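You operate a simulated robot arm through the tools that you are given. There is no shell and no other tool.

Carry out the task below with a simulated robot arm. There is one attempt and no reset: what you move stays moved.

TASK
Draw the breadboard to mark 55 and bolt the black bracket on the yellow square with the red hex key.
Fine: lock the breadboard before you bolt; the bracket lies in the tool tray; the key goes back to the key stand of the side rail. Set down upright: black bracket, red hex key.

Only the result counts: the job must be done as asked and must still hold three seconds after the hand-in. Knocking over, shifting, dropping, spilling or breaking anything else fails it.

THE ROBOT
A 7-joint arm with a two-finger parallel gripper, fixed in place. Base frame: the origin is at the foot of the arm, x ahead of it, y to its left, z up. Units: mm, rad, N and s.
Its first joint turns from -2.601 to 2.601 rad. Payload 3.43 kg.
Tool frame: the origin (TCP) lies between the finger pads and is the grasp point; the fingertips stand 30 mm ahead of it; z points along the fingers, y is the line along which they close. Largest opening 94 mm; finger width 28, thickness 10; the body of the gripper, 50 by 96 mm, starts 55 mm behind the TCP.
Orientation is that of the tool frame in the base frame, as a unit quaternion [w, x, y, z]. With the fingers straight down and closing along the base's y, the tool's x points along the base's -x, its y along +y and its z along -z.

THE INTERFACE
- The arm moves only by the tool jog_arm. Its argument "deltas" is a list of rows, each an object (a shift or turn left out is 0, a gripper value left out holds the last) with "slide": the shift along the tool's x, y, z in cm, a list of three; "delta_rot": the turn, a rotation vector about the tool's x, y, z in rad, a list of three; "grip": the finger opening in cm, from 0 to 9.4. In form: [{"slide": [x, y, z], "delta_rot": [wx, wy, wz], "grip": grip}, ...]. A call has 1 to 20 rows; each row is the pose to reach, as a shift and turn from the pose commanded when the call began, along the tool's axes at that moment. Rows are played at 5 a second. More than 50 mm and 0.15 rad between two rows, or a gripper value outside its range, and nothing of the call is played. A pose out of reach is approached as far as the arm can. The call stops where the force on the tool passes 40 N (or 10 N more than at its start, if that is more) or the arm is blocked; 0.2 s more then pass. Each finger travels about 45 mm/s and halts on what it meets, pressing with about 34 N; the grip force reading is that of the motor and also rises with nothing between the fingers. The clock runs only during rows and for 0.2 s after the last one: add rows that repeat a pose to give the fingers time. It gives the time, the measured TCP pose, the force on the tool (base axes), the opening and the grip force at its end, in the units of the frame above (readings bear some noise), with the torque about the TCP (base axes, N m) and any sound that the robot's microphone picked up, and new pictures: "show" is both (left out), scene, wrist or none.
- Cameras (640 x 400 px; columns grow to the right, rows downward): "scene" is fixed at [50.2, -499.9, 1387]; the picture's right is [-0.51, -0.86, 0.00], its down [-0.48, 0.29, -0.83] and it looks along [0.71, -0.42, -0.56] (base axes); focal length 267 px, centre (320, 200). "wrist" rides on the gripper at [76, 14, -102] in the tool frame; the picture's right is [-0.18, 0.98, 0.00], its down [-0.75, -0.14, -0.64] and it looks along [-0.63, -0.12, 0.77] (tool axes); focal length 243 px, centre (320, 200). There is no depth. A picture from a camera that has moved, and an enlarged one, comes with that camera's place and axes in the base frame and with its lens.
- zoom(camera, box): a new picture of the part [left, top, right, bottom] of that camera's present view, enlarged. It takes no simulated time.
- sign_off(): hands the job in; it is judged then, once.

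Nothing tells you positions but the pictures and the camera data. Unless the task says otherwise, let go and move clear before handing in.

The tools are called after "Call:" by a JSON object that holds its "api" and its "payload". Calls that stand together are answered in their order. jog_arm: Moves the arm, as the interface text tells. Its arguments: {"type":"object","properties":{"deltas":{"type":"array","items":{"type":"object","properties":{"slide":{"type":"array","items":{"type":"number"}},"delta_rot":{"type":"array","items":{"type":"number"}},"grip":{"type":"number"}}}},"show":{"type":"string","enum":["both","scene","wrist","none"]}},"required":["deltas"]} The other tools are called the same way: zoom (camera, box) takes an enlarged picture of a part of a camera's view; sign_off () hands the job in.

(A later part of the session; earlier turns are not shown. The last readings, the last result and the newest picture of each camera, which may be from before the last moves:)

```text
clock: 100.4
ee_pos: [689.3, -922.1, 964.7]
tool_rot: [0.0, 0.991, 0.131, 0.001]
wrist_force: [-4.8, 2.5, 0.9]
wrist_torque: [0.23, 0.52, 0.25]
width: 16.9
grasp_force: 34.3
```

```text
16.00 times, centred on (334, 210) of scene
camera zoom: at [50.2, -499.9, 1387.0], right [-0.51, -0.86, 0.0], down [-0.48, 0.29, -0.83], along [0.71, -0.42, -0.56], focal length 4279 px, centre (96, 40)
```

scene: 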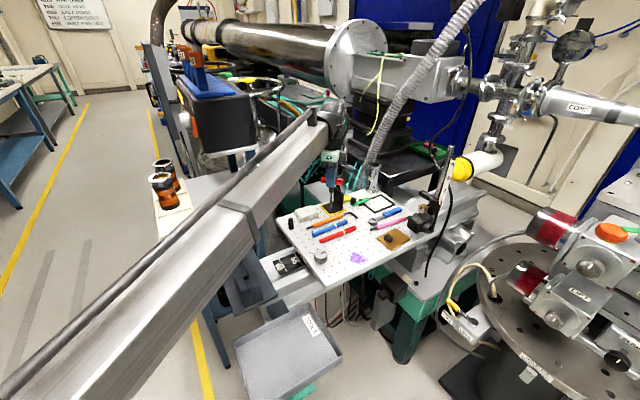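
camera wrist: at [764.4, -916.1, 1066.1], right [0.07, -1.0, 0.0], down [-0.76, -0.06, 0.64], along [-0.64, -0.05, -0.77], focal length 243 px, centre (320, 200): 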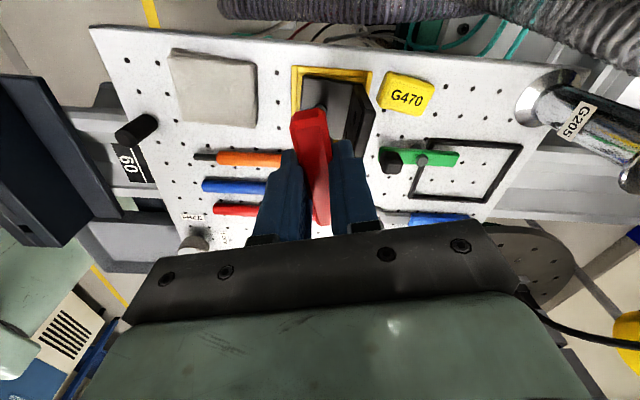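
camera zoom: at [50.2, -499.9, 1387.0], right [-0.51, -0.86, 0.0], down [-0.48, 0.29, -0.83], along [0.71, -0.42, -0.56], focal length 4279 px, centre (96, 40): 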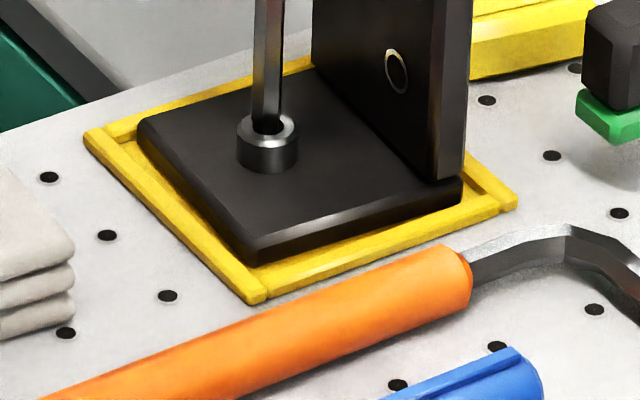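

The bracket did not move at all. To be decisive I relax the torque and push again.

Call:
{"api": "jog_arm", "payload": {"deltas": [{"slide": [-0.18, -0.31, 0], "delta_rot": [0, 0, -0.06]}, {"slide": [-0.18, -0.31, 0], "delta_rot": [0, 0, -0.12]}, {"slide": [-0.18, -0.31, 0], "delta_rot": [0, 0, -0.12]}], "show": "none"}}

Call:
{"api": "zoom", "payload": {"camera": "scene", "box": [318, 200, 350, 220]}}

```text
clock: 101.2
ee_pos: [688.0, -919.7, 965.0]
tool_rot: [0.0, 0.982, 0.19, 0.0]
wrist_force: [-0.4, -2.0, 4.4]
wrist_torque: [-0.25, 0.08, 0.27]
width: 17.2
grasp_force: 34.0
```

```text
16.00 times, centred on (334, 210) of scene
camera zoom: at [50.2, -499.9, 1387.0], right [-0.51, -0.86, 0.0], down [-0.48, 0.29, -0.83], along [0.71, -0.42, -0.56], focal length 4279 px, centre (96, 40)
```

zoom: 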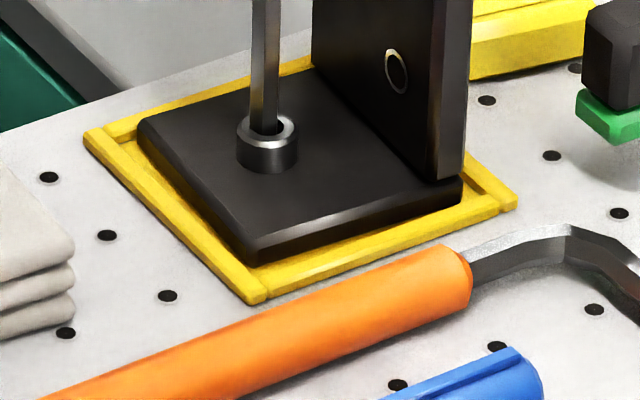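

Torque persists at 0.27 N m, so there is wind-up in the grip. I unwind a little more, carefully, until the torque falls near zero without loosening the bolt.

Call:
{"api": "jog_arm", "payload": {"deltas": [{"delta_rot": [0, 0, -0.05]}, {"delta_rot": [0, 0, -0.1]}, {"delta_rot": [0, 0, -0.1]}], "show": "none"}}

Call:
{"api": "jog_arm", "payload": {"deltas": [{"slide": [0, 0, 0]}], "show": "wrist"}}

Call:
{"api": "zoom", "payload": {"camera": "wrist", "box": [270, 60, 398, 140]}}

```text
clock: 102.0
ee_pos: [688.2, -919.2, 963.0]
tool_rot: [-0.001, 0.971, 0.238, -0.001]
wrist_force: [-0.3, -0.1, 4.1]
wrist_torque: [0.05, 0.07, 0.22]
width: 16.9
grasp_force: 33.8
```

```text
clock: 102.4
ee_pos: [687.9, -920.1, 964.6]
tool_rot: [0.0, 0.971, 0.239, 0.0]
wrist_force: [-1.7, 0.3, 5.1]
wrist_torque: [0.08, 0.02, 0.27]
width: 17.1
grasp_force: 34.4
camera wrist: at [760.5, -898.7, 1066.1], right [0.29, -0.96, 0.0], down [-0.73, -0.22, 0.64], along [-0.61, -0.19, -0.77], focal length 243 px, centre (320, 200)
```

wrist: 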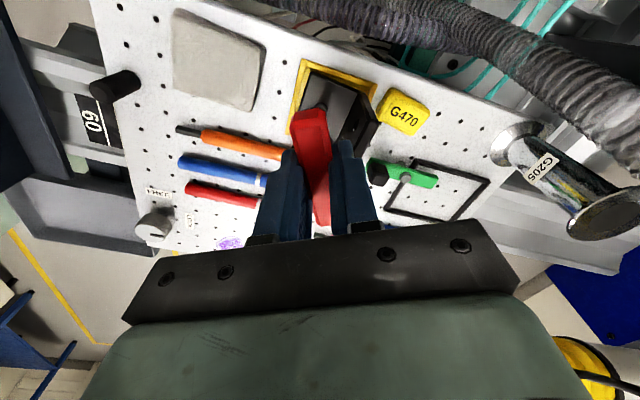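

```text
5.00 times, centred on (334, 100) of wrist
camera zoom: at [760.5, -898.7, 1066.1], right [0.29, -0.96, 0.0], down [-0.73, -0.22, 0.64], along [-0.61, -0.19, -0.77], focal length 1213 px, centre (250, 700)
```

zoom: 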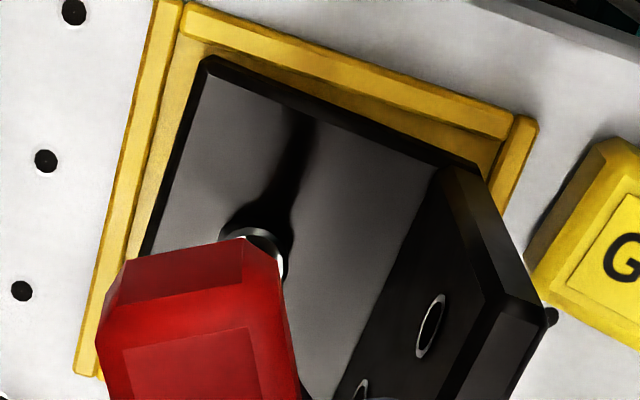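

The reaction torque stays constant regardless of small back-turns, which fits a tight bolt. I turn forward again to the previous angle and then withdraw the key straight up.

Call:
{"api": "jog_arm", "payload": {"deltas": [{"delta_rot": [0, 0, 0.08]}, {"delta_rot": [0, 0, 0.16]}, {"delta_rot": [0, 0, 0.24]}, {"delta_rot": [0, 0, 0.3]}, {"delta_rot": [0, 0, 0.3]}], "show": "none"}}

Call:
{"api": "zoom", "payload": {"camera": "scene", "box": [314, 185, 362, 215]}}

```text
clock: 103.6
ee_pos: [687.9, -920.3, 963.3]
tool_rot: [0.0, 0.996, 0.09, -0.001]
wrist_force: [-0.1, 0.5, 5.9]
wrist_torque: [0.07, 0.11, 0.21]
width: 17.2
grasp_force: 33.8
```

```text
13.33 times, centred on (338, 200) of scene
camera zoom: at [50.2, -499.9, 1387.0], right [-0.51, -0.86, 0.0], down [-0.48, 0.29, -0.83], along [0.71, -0.42, -0.56], focal length 3566 px, centre (80, 200)
```

zoom: 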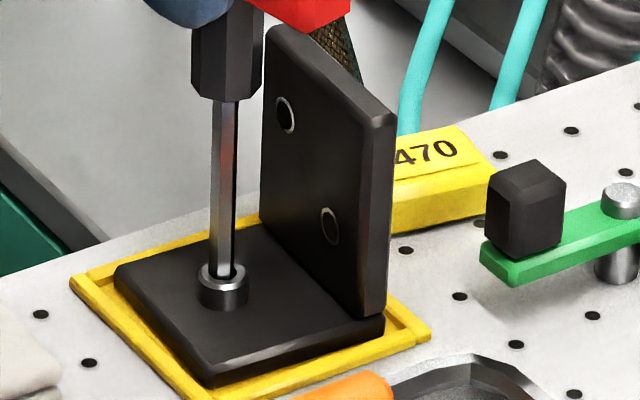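

Bracket steady. I lift the key straight out.

Call:
{"api": "jog_arm", "payload": {"deltas": [{"slide": [0, 0, -0.4]}, {"slide": [0, 0, -0.9]}, {"slide": [0, 0, -1.6]}, {"slide": [0, 0, -3.0]}, {"slide": [0, 0, -5.0]}, {"slide": [0, 0, -8.0]}, {"slide": [0, 0, -11.0]}, {"slide": [0, 0, -11.0]}]}}

Call:
{"api": "zoom", "payload": {"camera": "scene", "box": [314, 185, 362, 215]}}

Call:
{"api": "zoom", "payload": {"camera": "wrist", "box": [260, 30, 420, 130]}}

```text
clock: 105.4
ee_pos: [683.3, -922.3, 1073.6]
tool_rot: [-0.001, 0.996, 0.09, 0.0]
wrist_force: [0.7, -0.1, -0.7]
wrist_torque: [-0.01, -0.02, -0.02]
width: 17.1
grasp_force: 34.0
camera wrist: at [759.8, -924.6, 1174.8], right [0.0, -1.0, 0.0], down [-0.77, 0.0, 0.64], along [-0.64, 0.0, -0.77], focal length 243 px, centre (320, 200)
```

scene: 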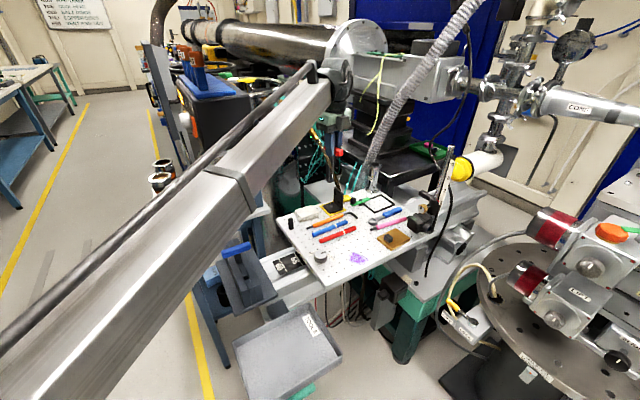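
wrist: 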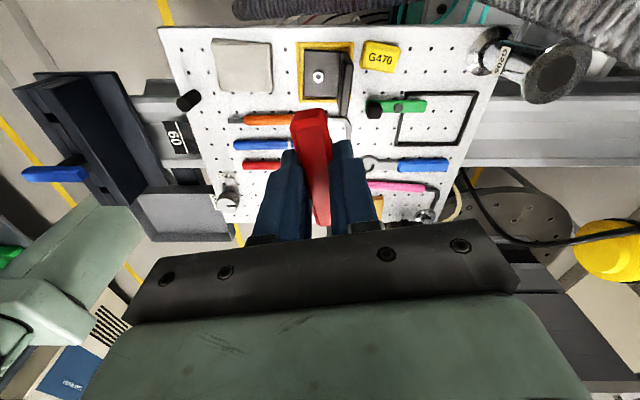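

```text
13.33 times, centred on (338, 200) of scene
camera zoom: at [50.2, -499.9, 1387.0], right [-0.51, -0.86, 0.0], down [-0.48, 0.29, -0.83], along [0.71, -0.42, -0.56], focal length 3566 px, centre (80, 200)
```

zoom: 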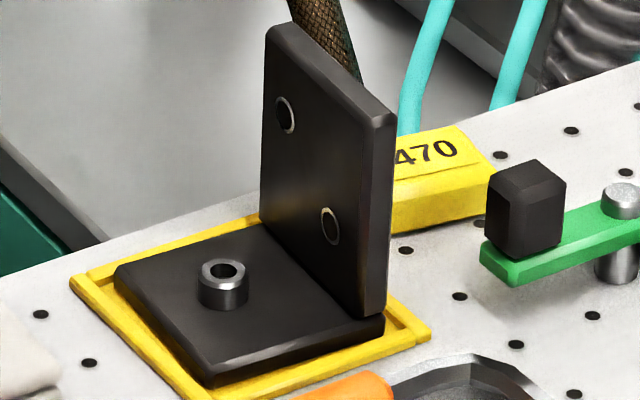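

```text
4.00 times, centred on (340, 80) of wrist
camera zoom: at [759.8, -924.6, 1174.8], right [0.0, -1.0, 0.0], down [-0.77, 0.0, 0.64], along [-0.64, 0.0, -0.77], focal length 970 px, centre (240, 680)
```

zoom: 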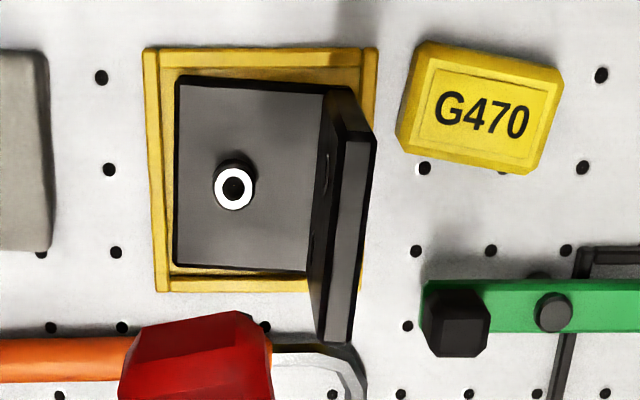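

The bolt is seated flush, and the bracket stays centred in the square within about 2 mm. Now I carry the key back to the stand, unwinding the wrist on the way at the same height.

Call:
{"api": "jog_arm", "payload": {"deltas": [{"slide": [0.06, -1.05, 0], "delta_rot": [0, 0, -0.135]}, {"slide": [0.12, -2.1, 0], "delta_rot": [0, 0, -0.27]}, {"slide": [0.18, -3.15, 0], "delta_rot": [0, 0, -0.405]}, {"slide": [0.24, -4.2, 0], "delta_rot": [0, 0, -0.54]}, {"slide": [0.3, -5.25, 0], "delta_rot": [0, 0, -0.675]}, {"slide": [0.36, -6.3, 0], "delta_rot": [0, 0, -0.81]}, {"slide": [0.42, -7.35, 0], "delta_rot": [0, 0, -0.945]}, {"slide": [0.48, -8.4, 0], "delta_rot": [0, 0, -1.08]}, {"slide": [0.54, -9.45, 0], "delta_rot": [0, 0, -1.215]}, {"slide": [0.6, -10.5, 0], "delta_rot": [0, 0, -1.35]}, {"slide": [0.66, -11.55, 0], "delta_rot": [0, 0, -1.485]}, {"slide": [0.72, -12.6, 0], "delta_rot": [0, 0, -1.62]}, {"slide": [0.78, -13.65, 0], "delta_rot": [0, 0, -1.755]}, {"slide": [0.84, -14.7, 0], "delta_rot": [0, 0, -1.89]}, {"slide": [0.9, -15.75, 0], "delta_rot": [0, 0, -2.025]}, {"slide": [0.96, -16.8, 0], "delta_rot": [0, 0, -2.16]}, {"slide": [1.02, -17.85, 0], "delta_rot": [0, 0, -2.295]}, {"slide": [1.02, -17.85, 0], "delta_rot": [0, 0, -2.295]}]}}

```text
clock: 109.2
ee_pos: [666.5, -742.1, 1074.1]
tool_rot: [0.0, 0.326, 0.946, 0.0]
wrist_force: [0.3, -0.2, -0.9]
wrist_torque: [-0.01, -0.01, -0.01]
width: 17.3
grasp_force: 33.9
camera wrist: at [614.1, -685.6, 1176.6], right [0.75, 0.66, 0.0], down [0.51, -0.58, 0.64], along [0.42, -0.48, -0.77], focal length 243 px, centre (320, 200)
```

scene: 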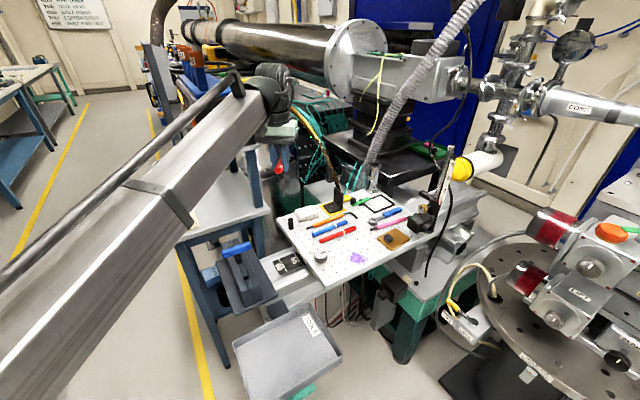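
wrist: 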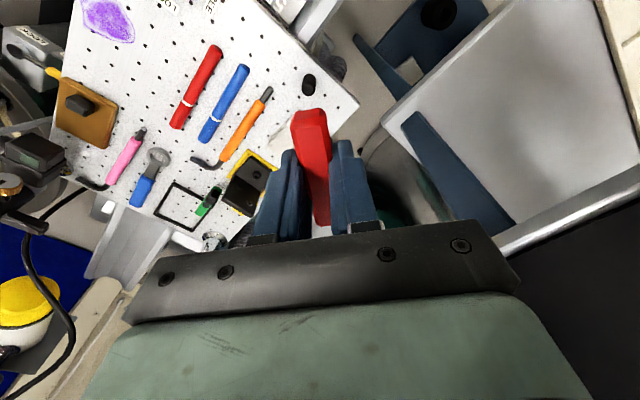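

Call:
{"api": "jog_arm", "payload": {"deltas": [{"slide": [0.75, 0.7, 0], "delta_rot": [0, 0, -0.1315]}, {"slide": [1.5, 1.41, 0], "delta_rot": [0, 0, -0.263]}, {"slide": [2.25, 2.11, 0], "delta_rot": [0, 0, -0.3945]}, {"slide": [3.0, 2.82, 0], "delta_rot": [0, 0, -0.526]}, {"slide": [3.75, 3.52, 0], "delta_rot": [0, 0, -0.6575]}, {"slide": [4.5, 4.23, 0], "delta_rot": [0, 0, -0.789]}, {"slide": [5.25, 4.93, 0], "delta_rot": [0, 0, -0.9205]}, {"slide": [6.0, 5.63, 0], "delta_rot": [0, 0, -1.052]}, {"slide": [6.75, 6.34, 0], "delta_rot": [0, 0, -1.1835]}, {"slide": [7.5, 7.04, 0], "delta_rot": [0, 0, -1.315]}, {"slide": [8.25, 7.75, 0], "delta_rot": [0, 0, -1.4465]}, {"slide": [9.0, 8.45, 0], "delta_rot": [0, 0, -1.578]}, {"slide": [9.75, 9.15, 0], "delta_rot": [0, 0, -1.7095]}, {"slide": [10.5, 9.86, 0], "delta_rot": [0, 0, -1.841]}, {"slide": [11.25, 10.56, 0], "delta_rot": [0, 0, -1.9725]}, {"slide": [12.0, 11.27, 0], "delta_rot": [0, 0, -2.104]}, {"slide": [12.71, 11.97, 0], "delta_rot": [0, 0, -2.235]}, {"slide": [12.71, 11.97, 0], "delta_rot": [0, 0, -2.235]}]}}

Call:
{"api": "zoom", "payload": {"camera": "wrist", "box": [240, 30, 400, 130]}}

Call:
{"api": "zoom", "payload": {"camera": "scene", "box": [180, 170, 276, 230]}}

```text
clock: 113.0
ee_pos: [638.2, -568.4, 1074.0]
tool_rot: [0.001, -0.707, 0.708, -0.001]
wrist_force: [0.1, 0.1, -1.4]
wrist_torque: [0.02, 0.01, -0.02]
width: 17.0
grasp_force: 34.4
camera wrist: at [623.3, -645.7, 1175.3], right [-0.98, 0.18, 0.0], down [0.14, 0.75, 0.64], along [0.12, 0.63, -0.77], focal length 243 px, centre (320, 200)
```

scene: 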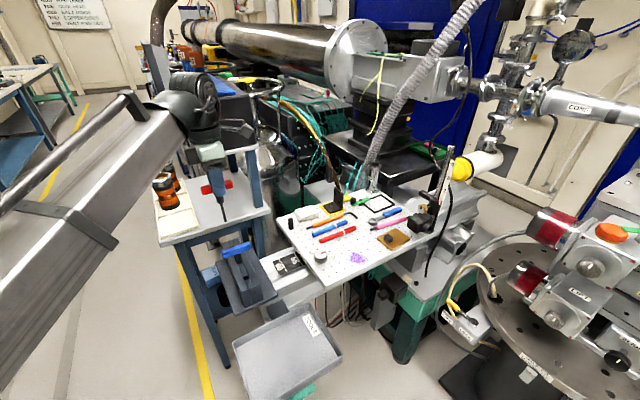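
wrist: 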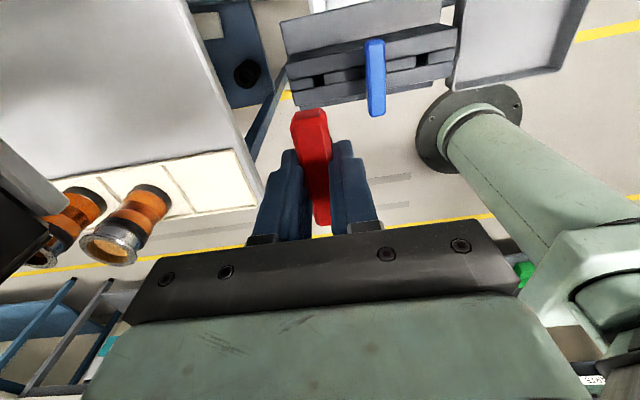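

```text
4.00 times, centred on (320, 80) of wrist
camera zoom: at [623.3, -645.7, 1175.3], right [-0.98, 0.18, 0.0], down [0.14, 0.75, 0.64], along [0.12, 0.63, -0.77], focal length 970 px, centre (320, 680)
```

zoom: 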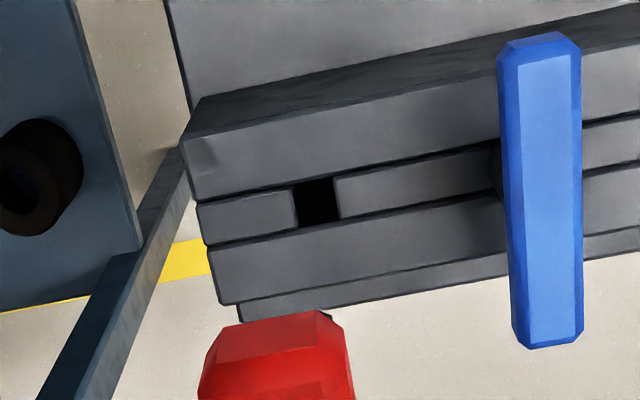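

```text
6.67 times, centred on (228, 200) of scene
camera zoom: at [50.2, -499.9, 1387.0], right [-0.51, -0.86, 0.0], down [-0.48, 0.29, -0.83], along [0.71, -0.42, -0.56], focal length 1783 px, centre (933, 200)
```

zoom: 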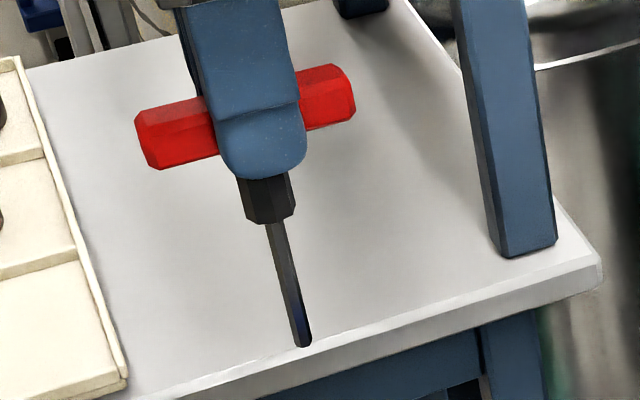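

The key tilted slightly in the grip (tip about 3 mm toward +y). I compensate and lower until the tip is about 12 mm above the stand, then check against the hole.

Call:
{"api": "jog_arm", "payload": {"deltas": [{"slide": [0.36, -0.13, 0]}, {"slide": [0.36, -0.13, 2.5]}, {"slide": [0.36, -0.13, 5.0]}, {"slide": [0.36, -0.13, 7.0]}, {"slide": [0.36, -0.13, 8.2]}, {"slide": [0.36, -0.13, 8.2]}], "show": "wrist"}}

Call:
{"api": "zoom", "payload": {"camera": "scene", "box": [200, 205, 264, 245]}}

Call:
{"api": "zoom", "payload": {"camera": "wrist", "box": [260, 50, 388, 130]}}

```text
clock: 114.4
ee_pos: [640.7, -574.0, 991.3]
tool_rot: [0.0, -0.706, 0.708, 0.0]
wrist_force: [-0.1, 0.1, -0.8]
wrist_torque: [-0.01, -0.03, -0.02]
width: 17.0
grasp_force: 34.2
camera wrist: at [624.9, -650.8, 1093.6], right [-0.98, 0.19, 0.0], down [0.14, 0.75, 0.64], along [0.12, 0.63, -0.77], focal length 243 px, centre (320, 200)
```

wrist: 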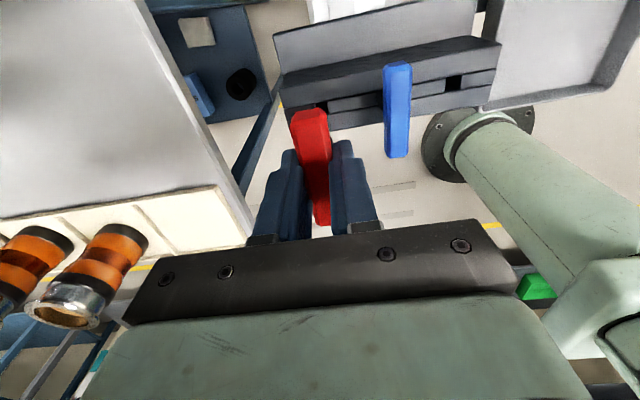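

```text
10.00 times, centred on (232, 225) of scene
camera zoom: at [50.2, -499.9, 1387.0], right [-0.51, -0.86, 0.0], down [-0.48, 0.29, -0.83], along [0.71, -0.42, -0.56], focal length 2674 px, centre (1200, -50)
```

zoom: 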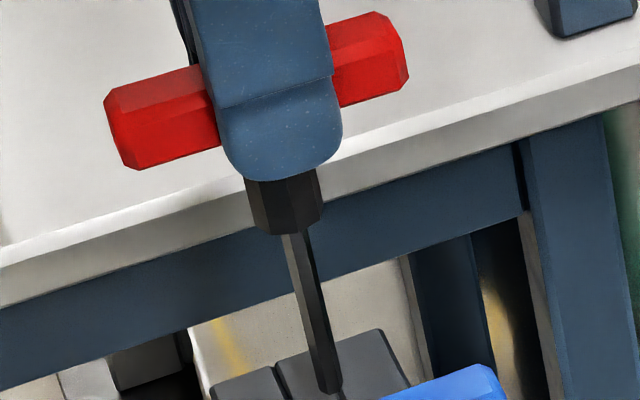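

```text
5.00 times, centred on (324, 90) of wrist
camera zoom: at [624.9, -650.8, 1093.6], right [-0.98, 0.19, 0.0], down [0.14, 0.75, 0.64], along [0.12, 0.63, -0.77], focal length 1213 px, centre (300, 750)
```

zoom: 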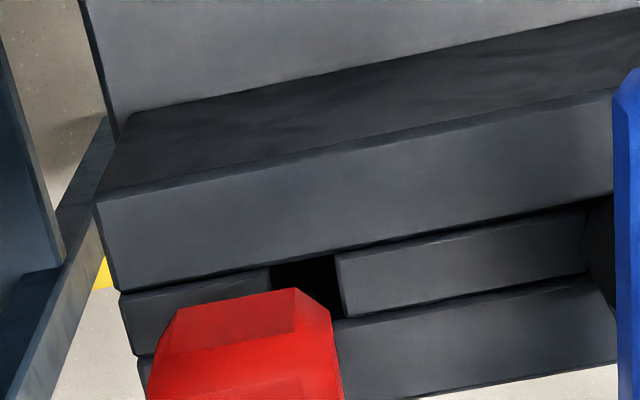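

The hole centre is at about (638.9, -571.2) and the tip is about 1 mm short of it. I correct and lower into the hole, watching the force.

Call:
{"api": "jog_arm", "payload": {"deltas": [{"slide": [-0.11, 0, 0]}, {"slide": [-0.11, 0, 0.6]}, {"slide": [-0.11, 0, 1.2]}, {"slide": [-0.11, 0, 1.8]}, {"slide": [-0.11, 0, 1.8]}], "show": "wrist"}}

Call:
{"api": "zoom", "payload": {"camera": "scene", "box": [205, 215, 269, 255]}}

```text
clock: 115.6
ee_pos: [639.2, -572.9, 972.2]
tool_rot: [0.0, -0.707, 0.708, 0.0]
wrist_force: [-0.2, 0.3, -0.2]
wrist_torque: [-0.04, 0.02, 0.03]
width: 17.3
grasp_force: 34.1
camera wrist: at [623.5, -649.9, 1075.2], right [-0.98, 0.19, 0.0], down [0.14, 0.75, 0.64], along [0.12, 0.63, -0.77], focal length 243 px, centre (320, 200)
```

wrist: 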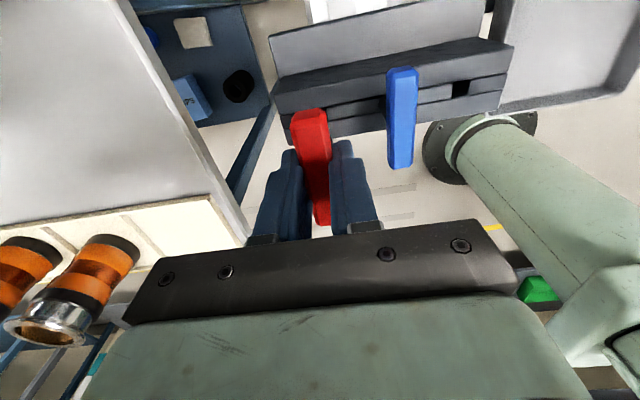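

```text
10.00 times, centred on (237, 235) of scene
camera zoom: at [50.2, -499.9, 1387.0], right [-0.51, -0.86, 0.0], down [-0.48, 0.29, -0.83], along [0.71, -0.42, -0.56], focal length 2674 px, centre (1150, -150)
```

zoom: 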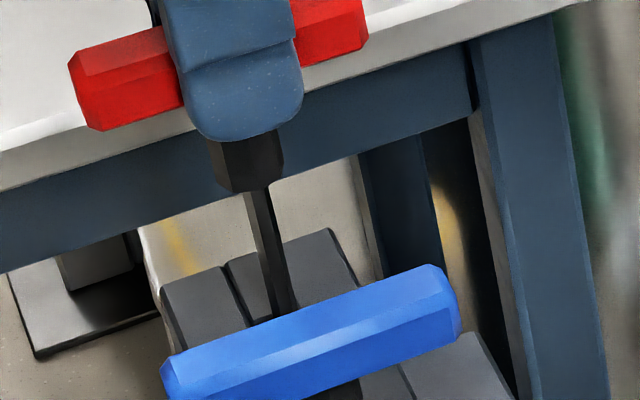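

No contact and the tip is already below the stand's top, so it is in the hole. I continue lowering in stages.

Call:
{"api": "jog_arm", "payload": {"deltas": [{"slide": [0, -0.1, 0.5]}, {"slide": [0, -0.1, 1.0]}, {"slide": [0, -0.1, 1.5]}, {"slide": [0, -0.1, 2.0]}, {"slide": [0, -0.1, 2.0]}], "show": "none"}}

Call:
{"api": "zoom", "payload": {"camera": "scene", "box": [205, 215, 269, 255]}}

```text
clock: 116.8
ee_pos: [641.0, -571.6, 955.2]
tool_rot: [0.0, -0.706, 0.708, 0.0]
wrist_force: [-0.3, 0.5, -0.4]
wrist_torque: [0.01, 0.01, 0.01]
width: 17.0
grasp_force: 34.2
```

```text
10.00 times, centred on (237, 235) of scene
camera zoom: at [50.2, -499.9, 1387.0], right [-0.51, -0.86, 0.0], down [-0.48, 0.29, -0.83], along [0.71, -0.42, -0.56], focal length 2674 px, centre (1150, -150)
```

zoom: 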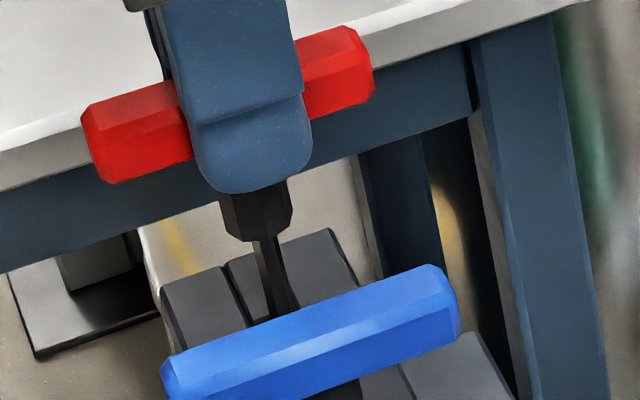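

Still no contact force; the blade slides into the hole. I lower further toward the seated height.

Call:
{"api": "jog_arm", "payload": {"deltas": [{"slide": [0, 0, 0.5]}, {"slide": [0, 0, 1.0]}, {"slide": [0, 0, 1.5]}, {"slide": [0, 0, 2.0]}, {"slide": [0, 0, 2.4]}, {"slide": [0, 0, 2.4]}], "show": "none"}}

Call:
{"api": "jog_arm", "payload": {"deltas": [{"slide": [0, 0, 0.3]}, {"slide": [0, 0, 0.6]}, {"slide": [0, 0, 0.6]}], "show": "none"}}

Call:
{"api": "zoom", "payload": {"camera": "scene", "box": [205, 215, 269, 255]}}

```text
clock: 118.2
ee_pos: [640.6, -571.1, 930.6]
tool_rot: [0.0, -0.707, 0.708, 0.0]
wrist_force: [0.1, 0.6, 0.1]
wrist_torque: [-0.05, 0.01, 0.02]
width: 17.1
grasp_force: 34.3
```

```text
clock: 119.0
ee_pos: [641.5, -571.8, 923.7]
tool_rot: [0.0, -0.706, 0.708, 0.0]
wrist_force: [-1.5, -0.1, 0.1]
wrist_torque: [-0.01, 0.01, -0.03]
width: 17.2
grasp_force: 34.4
```

```text
10.00 times, centred on (237, 235) of scene
camera zoom: at [50.2, -499.9, 1387.0], right [-0.51, -0.86, 0.0], down [-0.48, 0.29, -0.83], along [0.71, -0.42, -0.56], focal length 2674 px, centre (1150, -150)
```

zoom: 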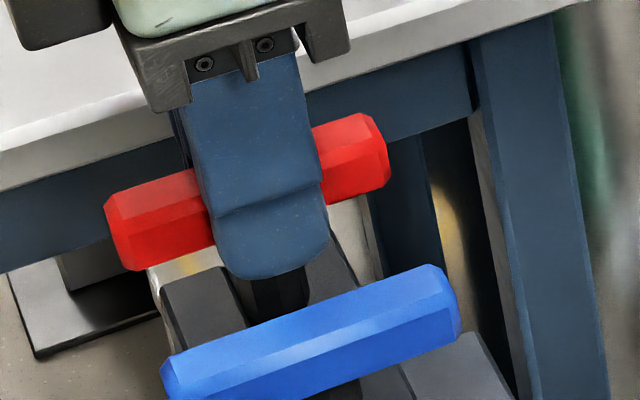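

Call:
{"api": "jog_arm", "payload": {"deltas": [{"slide": [0, 0, 0.15]}, {"slide": [0, 0, 0.3]}, {"slide": [0, 0, 0.3]}], "show": "none"}}

Call:
{"api": "jog_arm", "payload": {"deltas": [{"slide": [0, 0, 0.1]}, {"slide": [0, 0, 0.15]}, {"slide": [0, 0, 0.15]}], "show": "wrist"}}

Call:
{"api": "zoom", "payload": {"camera": "scene", "box": [205, 215, 269, 255]}}

```text
clock: 119.8
ee_pos: [641.6, -571.2, 920.1]
tool_rot: [0.0, -0.707, 0.708, 0.001]
wrist_force: [0.1, -0.3, -0.7]
wrist_torque: [-0.01, 0.0, 0.0]
width: 17.0
grasp_force: 34.0
```

```text
clock: 120.6
ee_pos: [641.5, -573.5, 920.2]
tool_rot: [0.001, -0.707, 0.708, 0.0]
wrist_force: [-0.3, 1.0, -0.2]
wrist_torque: [0.05, 0.01, 0.02]
width: 17.0
grasp_force: 34.3
camera wrist: at [626.4, -650.1, 1021.3], right [-0.98, 0.19, 0.0], down [0.14, 0.75, 0.64], along [0.12, 0.63, -0.77], focal length 243 px, centre (320, 200)
```

wrist: 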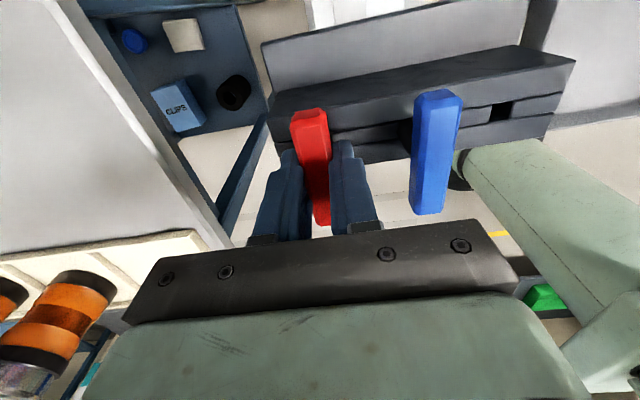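

```text
10.00 times, centred on (237, 235) of scene
camera zoom: at [50.2, -499.9, 1387.0], right [-0.51, -0.86, 0.0], down [-0.48, 0.29, -0.83], along [0.71, -0.42, -0.56], focal length 2674 px, centre (1150, -150)
```

zoom: 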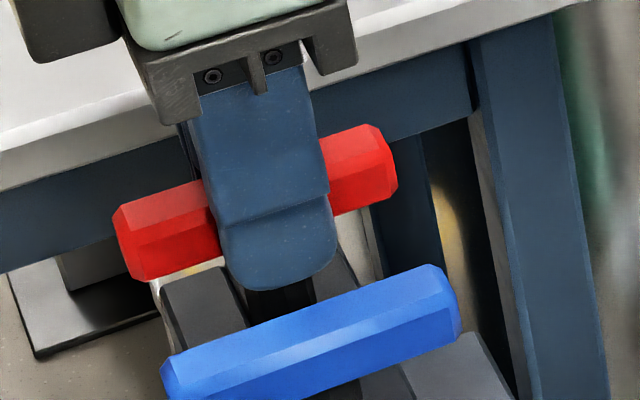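

Call:
{"api": "jog_arm", "payload": {"deltas": [{"slide": [-0.1, 0, 0.1]}, {"slide": [-0.1, 0, 0.2]}, {"slide": [-0.1, 0, 0.2]}], "show": "none"}}

Call:
{"api": "jog_arm", "payload": {"deltas": [{"slide": [0, 0, 0.1]}, {"slide": [0, 0, 0.2]}, {"slide": [0, 0, 0.2]}], "show": "none"}}

Call:
{"api": "zoom", "payload": {"camera": "scene", "box": [205, 215, 269, 255]}}

```text
clock: 121.4
ee_pos: [641.8, -572.7, 917.3]
tool_rot: [0.0, -0.707, 0.708, 0.0]
wrist_force: [0.3, -0.6, 12.4]
wrist_torque: [0.01, 0.02, -0.02]
width: 17.2
grasp_force: 34.1
```

```text
clock: 122.1
ee_pos: [642.0, -572.7, 917.4]
tool_rot: [0.0, -0.707, 0.707, -0.001]
wrist_force: [-2.6, 2.1, 12.5]
wrist_torque: [0.19, 0.2, 0.02]
width: 17.2
grasp_force: 33.8
stopped in row 3: the force on the tool passed its limit at 41 N (the readings are from after the stop); the commanded pose is now the measured one
```

```text
10.00 times, centred on (237, 235) of scene
camera zoom: at [50.2, -499.9, 1387.0], right [-0.51, -0.86, 0.0], down [-0.48, 0.29, -0.83], along [0.71, -0.42, -0.56], focal length 2674 px, centre (1150, -150)
```

zoom: 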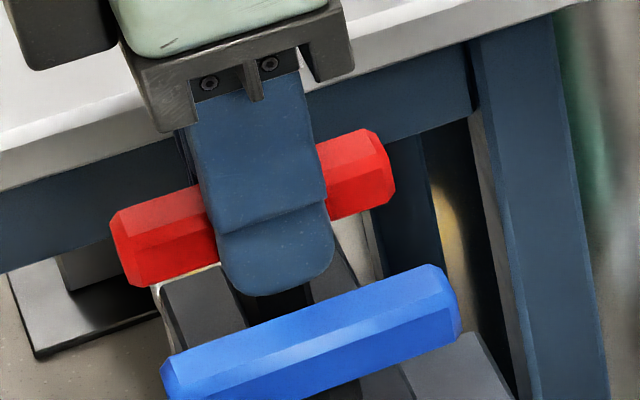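

The key is seated (contact at z = 917). I relieve the pressure, open the fingers and rise.

Call:
{"api": "jog_arm", "payload": {"deltas": [{"slide": [0, 0, -0.06]}, {"slide": [0, 0, -0.06]}, {"slide": [0, 0, -0.06], "grip": 2.4}, {"slide": [0, 0, -0.06], "grip": 4.0}, {"slide": [0, 0, -0.06], "grip": 4.0}, {"slide": [0, 0, -0.06], "grip": 4.0}], "show": "wrist"}}

Call:
{"api": "zoom", "payload": {"camera": "wrist", "box": [220, 80, 420, 205]}}

Call:
{"api": "zoom", "payload": {"camera": "scene", "box": [205, 215, 269, 255]}}

```text
clock: 123.5
ee_pos: [641.1, -571.7, 917.3]
tool_rot: [-0.002, -0.707, 0.708, -0.003]
wrist_force: [-0.4, -0.1, 0.0]
wrist_torque: [-0.01, 0.0, 0.03]
width: 39.8
grasp_force: 0.0
camera wrist: at [626.3, -648.7, 1019.9], right [-0.98, 0.19, 0.0], down [0.14, 0.76, 0.64], along [0.12, 0.63, -0.77], focal length 243 px, centre (320, 200)
```

wrist: 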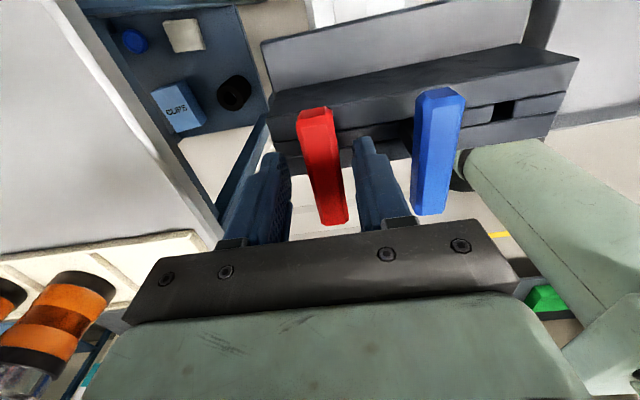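

```text
3.20 times, centred on (320, 142) of wrist
camera zoom: at [626.3, -648.7, 1019.9], right [-0.98, 0.19, 0.0], down [0.14, 0.76, 0.64], along [0.12, 0.63, -0.77], focal length 776 px, centre (320, 384)
```

zoom: 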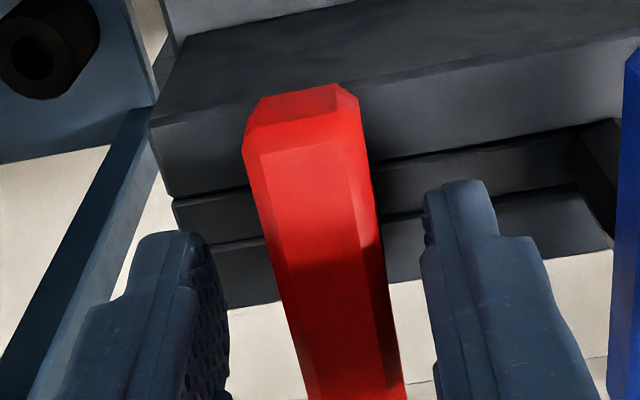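

```text
10.00 times, centred on (237, 235) of scene
camera zoom: at [50.2, -499.9, 1387.0], right [-0.51, -0.86, 0.0], down [-0.48, 0.29, -0.83], along [0.71, -0.42, -0.56], focal length 2674 px, centre (1150, -150)
```

zoom: 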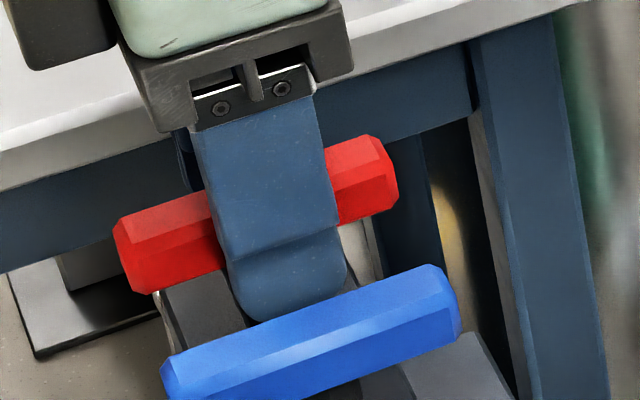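

Call:
{"api": "jog_arm", "payload": {"deltas": [{"slide": [0, 0.1, 0]}, {"slide": [0, 0.1, -1.5]}, {"slide": [0, 0.1, -3.5]}, {"slide": [0, 0.1, -6.5]}, {"slide": [0, 0.1, -10.0]}, {"slide": [0, 0.1, -14.0]}, {"slide": [0, 0.1, -14.0]}]}}

Call:
{"api": "zoom", "payload": {"camera": "scene", "box": [205, 220, 269, 260]}}

Call:
{"api": "zoom", "payload": {"camera": "wrist", "box": [260, 20, 420, 120]}}

```text
clock: 125.1
ee_pos: [639.4, -573.2, 1059.0]
tool_rot: [-0.001, -0.706, 0.708, -0.002]
wrist_force: [-0.1, 0.7, -0.1]
wrist_torque: [-0.01, -0.04, 0.0]
width: 40.2
grasp_force: 0.1
camera wrist: at [623.7, -650.1, 1161.4], right [-0.98, 0.19, 0.0], down [0.14, 0.76, 0.64], along [0.12, 0.63, -0.77], focal length 243 px, centre (320, 200)
```

scene: 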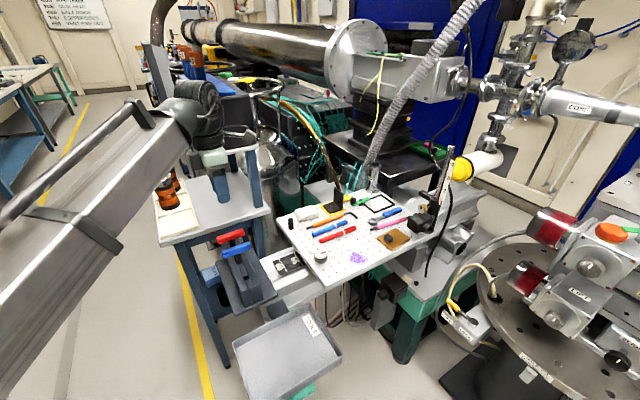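
wrist: 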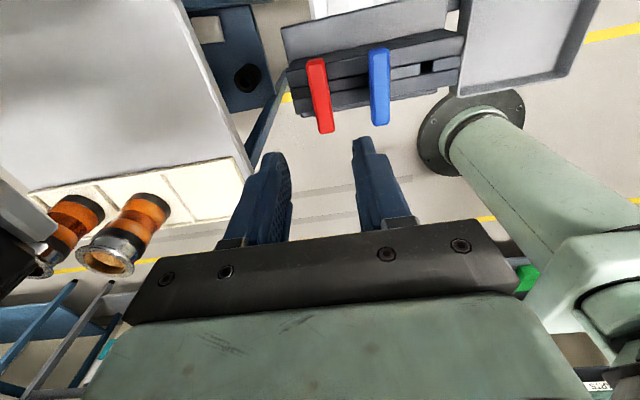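

```text
10.00 times, centred on (237, 240) of scene
camera zoom: at [50.2, -499.9, 1387.0], right [-0.51, -0.86, 0.0], down [-0.48, 0.29, -0.83], along [0.71, -0.42, -0.56], focal length 2674 px, centre (1150, -200)
```

zoom: 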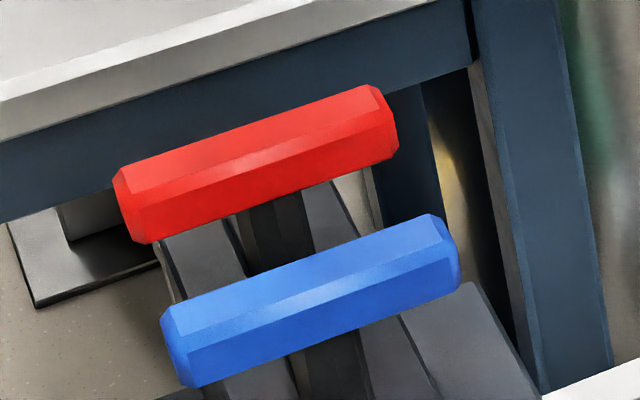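

```text
4.00 times, centred on (340, 70) of wrist
camera zoom: at [623.7, -650.1, 1161.4], right [-0.98, 0.19, 0.0], down [0.14, 0.76, 0.64], along [0.12, 0.63, -0.77], focal length 970 px, centre (240, 720)
```

zoom: 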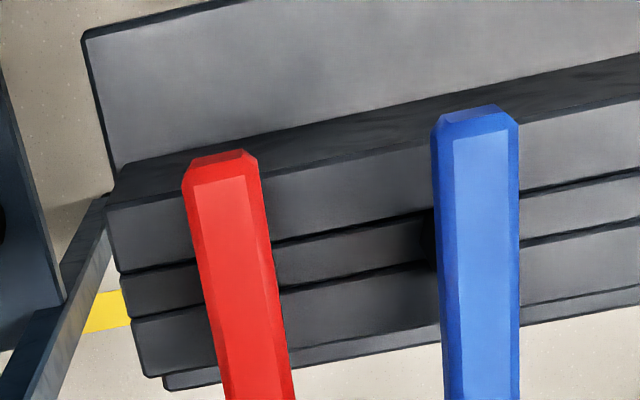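

The red key is back in its hole, standing like before. To be sure the bracket is really held, I go back and check it with a gentle grip-and-lift test; first I move above its wall.

Call:
{"api": "jog_arm", "payload": {"deltas": [{"slide": [3.1, -0.38, 0], "delta_rot": [0, 0, 0.13], "grip": 4.0}, {"slide": [6.2, -0.76, 0], "delta_rot": [0, 0, 0.26]}, {"slide": [9.3, -1.14, 0], "delta_rot": [0, 0, 0.39]}, {"slide": [12.4, -1.52, 0], "delta_rot": [0, 0, 0.52]}, {"slide": [15.5, -1.9, 0], "delta_rot": [0, 0, 0.65]}, {"slide": [18.6, -2.3, 0], "delta_rot": [0, 0, 0.78]}, {"slide": [21.7, -2.7, 0], "delta_rot": [0, 0, 0.91]}, {"slide": [24.8, -3.1, 0], "delta_rot": [0, 0, 1.04]}, {"slide": [27.9, -3.5, 0], "delta_rot": [0, 0, 1.17]}, {"slide": [31.0, -3.9, 0], "delta_rot": [0, 0, 1.3]}, {"slide": [34.1, -4.2, 0], "delta_rot": [0, 0, 1.43]}, {"slide": [37.4, -4.6, 0], "delta_rot": [0, 0, 1.571]}, {"slide": [37.4, -4.6, 0], "delta_rot": [0, 0, 1.571]}]}}

Call:
{"api": "zoom", "payload": {"camera": "wrist", "box": [240, 60, 400, 160]}}

Call:
{"api": "zoom", "payload": {"camera": "scene", "box": [306, 185, 370, 225]}}

```text
clock: 127.9
ee_pos: [684.3, -944.2, 1059.2]
tool_rot: [0.0, 0.002, 1.0, -0.001]
wrist_force: [-0.1, -0.2, -0.7]
wrist_torque: [0.0, 0.04, -0.02]
width: 40.0
grasp_force: 0.0
camera wrist: at [607.1, -931.5, 1160.5], right [0.19, 0.98, 0.0], down [0.75, -0.14, 0.64], along [0.63, -0.12, -0.77], focal length 243 px, centre (320, 200)
```

scene: 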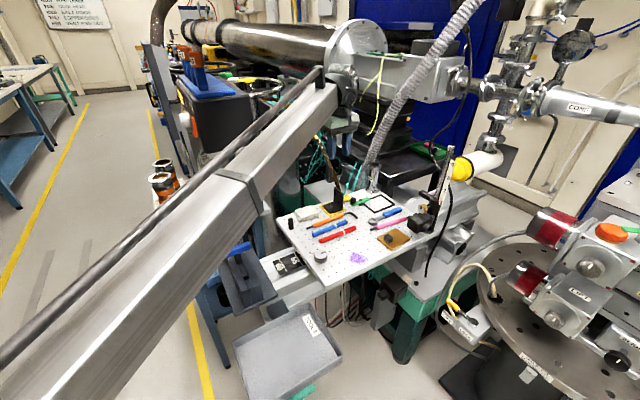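
wrist: 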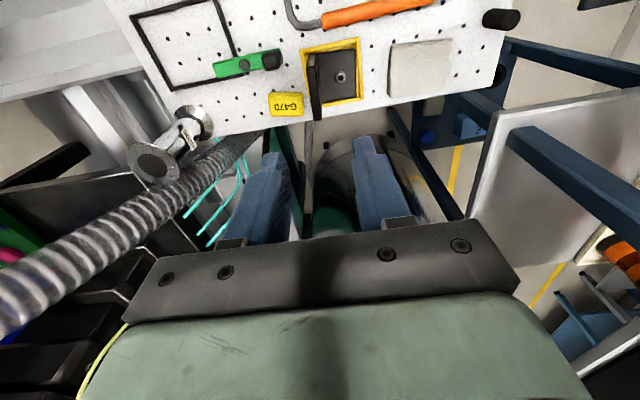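

```text
4.00 times, centred on (320, 110) of wrist
camera zoom: at [607.1, -931.5, 1160.5], right [0.19, 0.98, 0.0], down [0.75, -0.14, 0.64], along [0.63, -0.12, -0.77], focal length 970 px, centre (320, 560)
```

zoom: 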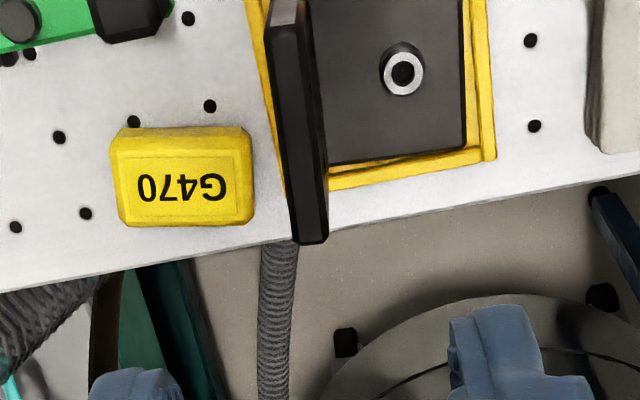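

```text
10.00 times, centred on (338, 205) of scene
camera zoom: at [50.2, -499.9, 1387.0], right [-0.51, -0.86, 0.0], down [-0.48, 0.29, -0.83], along [0.71, -0.42, -0.56], focal length 2674 px, centre (140, 150)
```

zoom: 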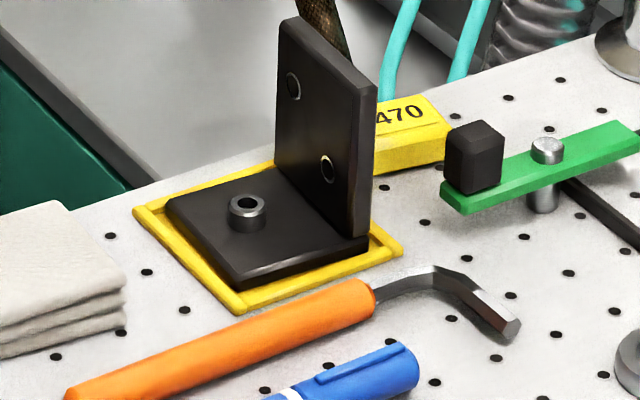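

Call:
{"api": "zoom", "payload": {"camera": "wrist", "box": [280, 20, 392, 90]}}

Call:
{"api": "zoom", "payload": {"camera": "scene", "box": [322, 195, 354, 215]}}

```text
5.71 times, centred on (336, 55) of wrist
camera zoom: at [607.1, -931.5, 1160.5], right [0.19, 0.98, 0.0], down [0.75, -0.14, 0.64], along [0.63, -0.12, -0.77], focal length 1386 px, centre (229, 1029)
```

zoom: 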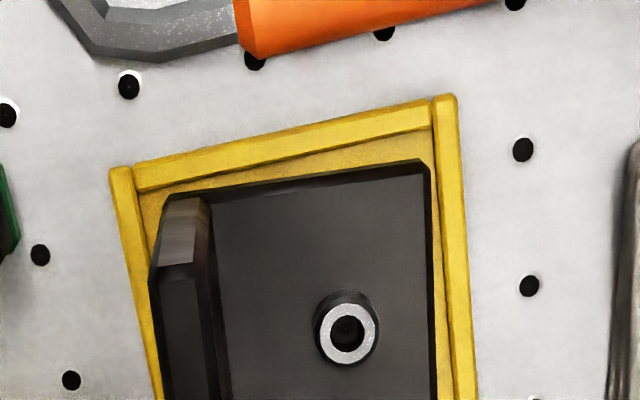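

```text
16.00 times, centred on (338, 205) of scene
camera zoom: at [50.2, -499.9, 1387.0], right [-0.51, -0.86, 0.0], down [-0.48, 0.29, -0.83], along [0.71, -0.42, -0.56], focal length 4279 px, centre (32, 120)
```

zoom: 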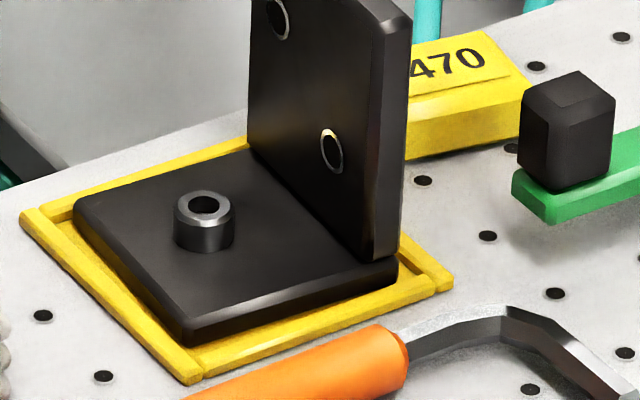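

The bracket sits about 4° turned but inside the frame. I line the fingers up with the wall and lower around its top for the lift test.

Call:
{"api": "jog_arm", "payload": {"deltas": [{"slide": [0.2, -0.39, 0], "delta_rot": [0, 0, 0.08], "grip": 3.4}, {"slide": [0.2, -0.39, 4.0], "delta_rot": [0, 0, 0.08]}, {"slide": [0.2, -0.39, 8.0], "delta_rot": [0, 0, 0.08]}, {"slide": [0.2, -0.39, 11.0], "delta_rot": [0, 0, 0.08]}, {"slide": [0.2, -0.39, 11.0], "delta_rot": [0, 0, 0.08]}], "show": "wrist"}}

Call:
{"api": "zoom", "payload": {"camera": "wrist", "box": [240, 60, 400, 160]}}

```text
clock: 129.1
ee_pos: [682.8, -948.8, 947.6]
tool_rot: [0.0, 0.041, 0.999, -0.002]
wrist_force: [0.1, 0.0, 0.6]
wrist_torque: [0.03, -0.04, 0.01]
width: 34.0
grasp_force: 0.0
camera wrist: at [606.8, -930.0, 1050.1], right [0.26, 0.96, 0.0], down [0.74, -0.2, 0.64], along [0.62, -0.17, -0.76], focal length 243 px, centre (320, 200)
```

wrist: 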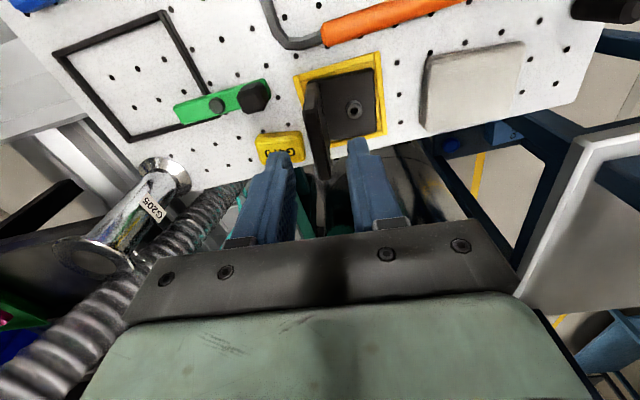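

```text
4.00 times, centred on (320, 110) of wrist
camera zoom: at [606.8, -930.0, 1050.1], right [0.26, 0.96, 0.0], down [0.74, -0.2, 0.64], along [0.62, -0.17, -0.76], focal length 970 px, centre (320, 560)
```

zoom: 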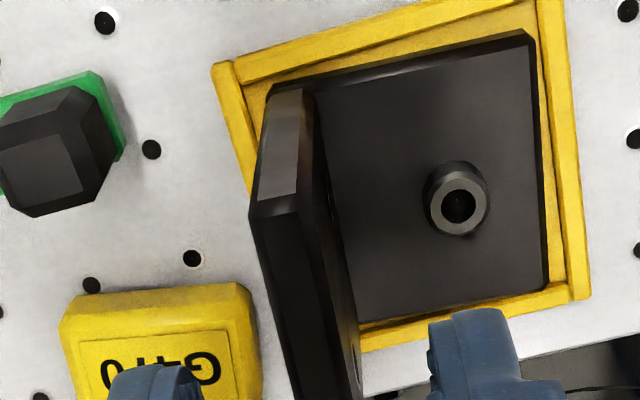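

Call:
{"api": "jog_arm", "payload": {"deltas": [{"slide": [0, 0, 1.2]}, {"slide": [0, 0, 2.4]}, {"slide": [0, 0, 3.4]}, {"slide": [0, 0, 3.4]}], "show": "wrist"}}

Call:
{"api": "zoom", "payload": {"camera": "wrist", "box": [240, 60, 400, 160]}}

Call:
{"api": "zoom", "payload": {"camera": "scene", "box": [314, 185, 362, 215]}}

```text
clock: 130.1
ee_pos: [684.7, -948.5, 915.8]
tool_rot: [0.002, 0.041, 0.999, -0.003]
wrist_force: [-0.4, 0.4, 1.0]
wrist_torque: [-0.02, -0.03, 0.01]
width: 34.0
grasp_force: 0.1
camera wrist: at [607.2, -928.9, 1017.7], right [0.26, 0.96, 0.0], down [0.74, -0.2, 0.64], along [0.62, -0.17, -0.77], focal length 243 px, centre (320, 200)
```

wrist: 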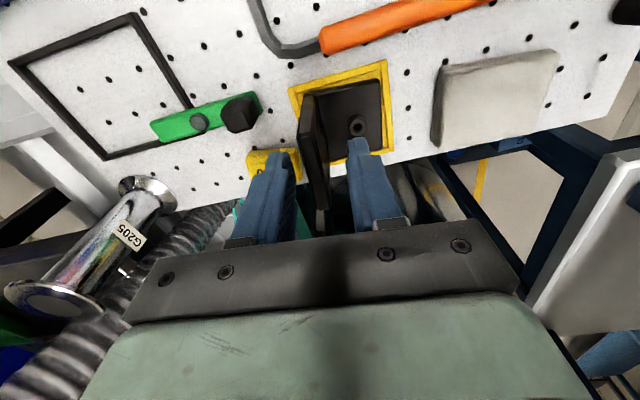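

```text
4.00 times, centred on (320, 110) of wrist
camera zoom: at [607.2, -928.9, 1017.7], right [0.26, 0.96, 0.0], down [0.74, -0.2, 0.64], along [0.62, -0.17, -0.77], focal length 970 px, centre (320, 560)
```

zoom: 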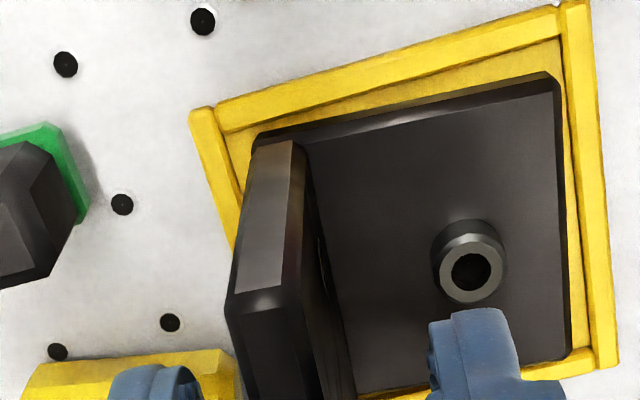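

```text
13.33 times, centred on (338, 200) of scene
camera zoom: at [50.2, -499.9, 1387.0], right [-0.51, -0.86, 0.0], down [-0.48, 0.29, -0.83], along [0.71, -0.42, -0.56], focal length 3566 px, centre (80, 200)
```

zoom: 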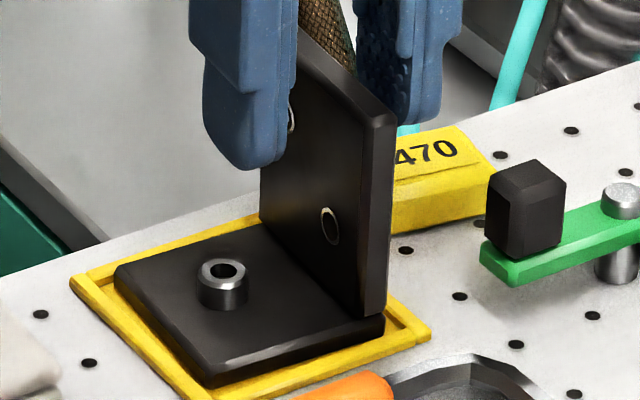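

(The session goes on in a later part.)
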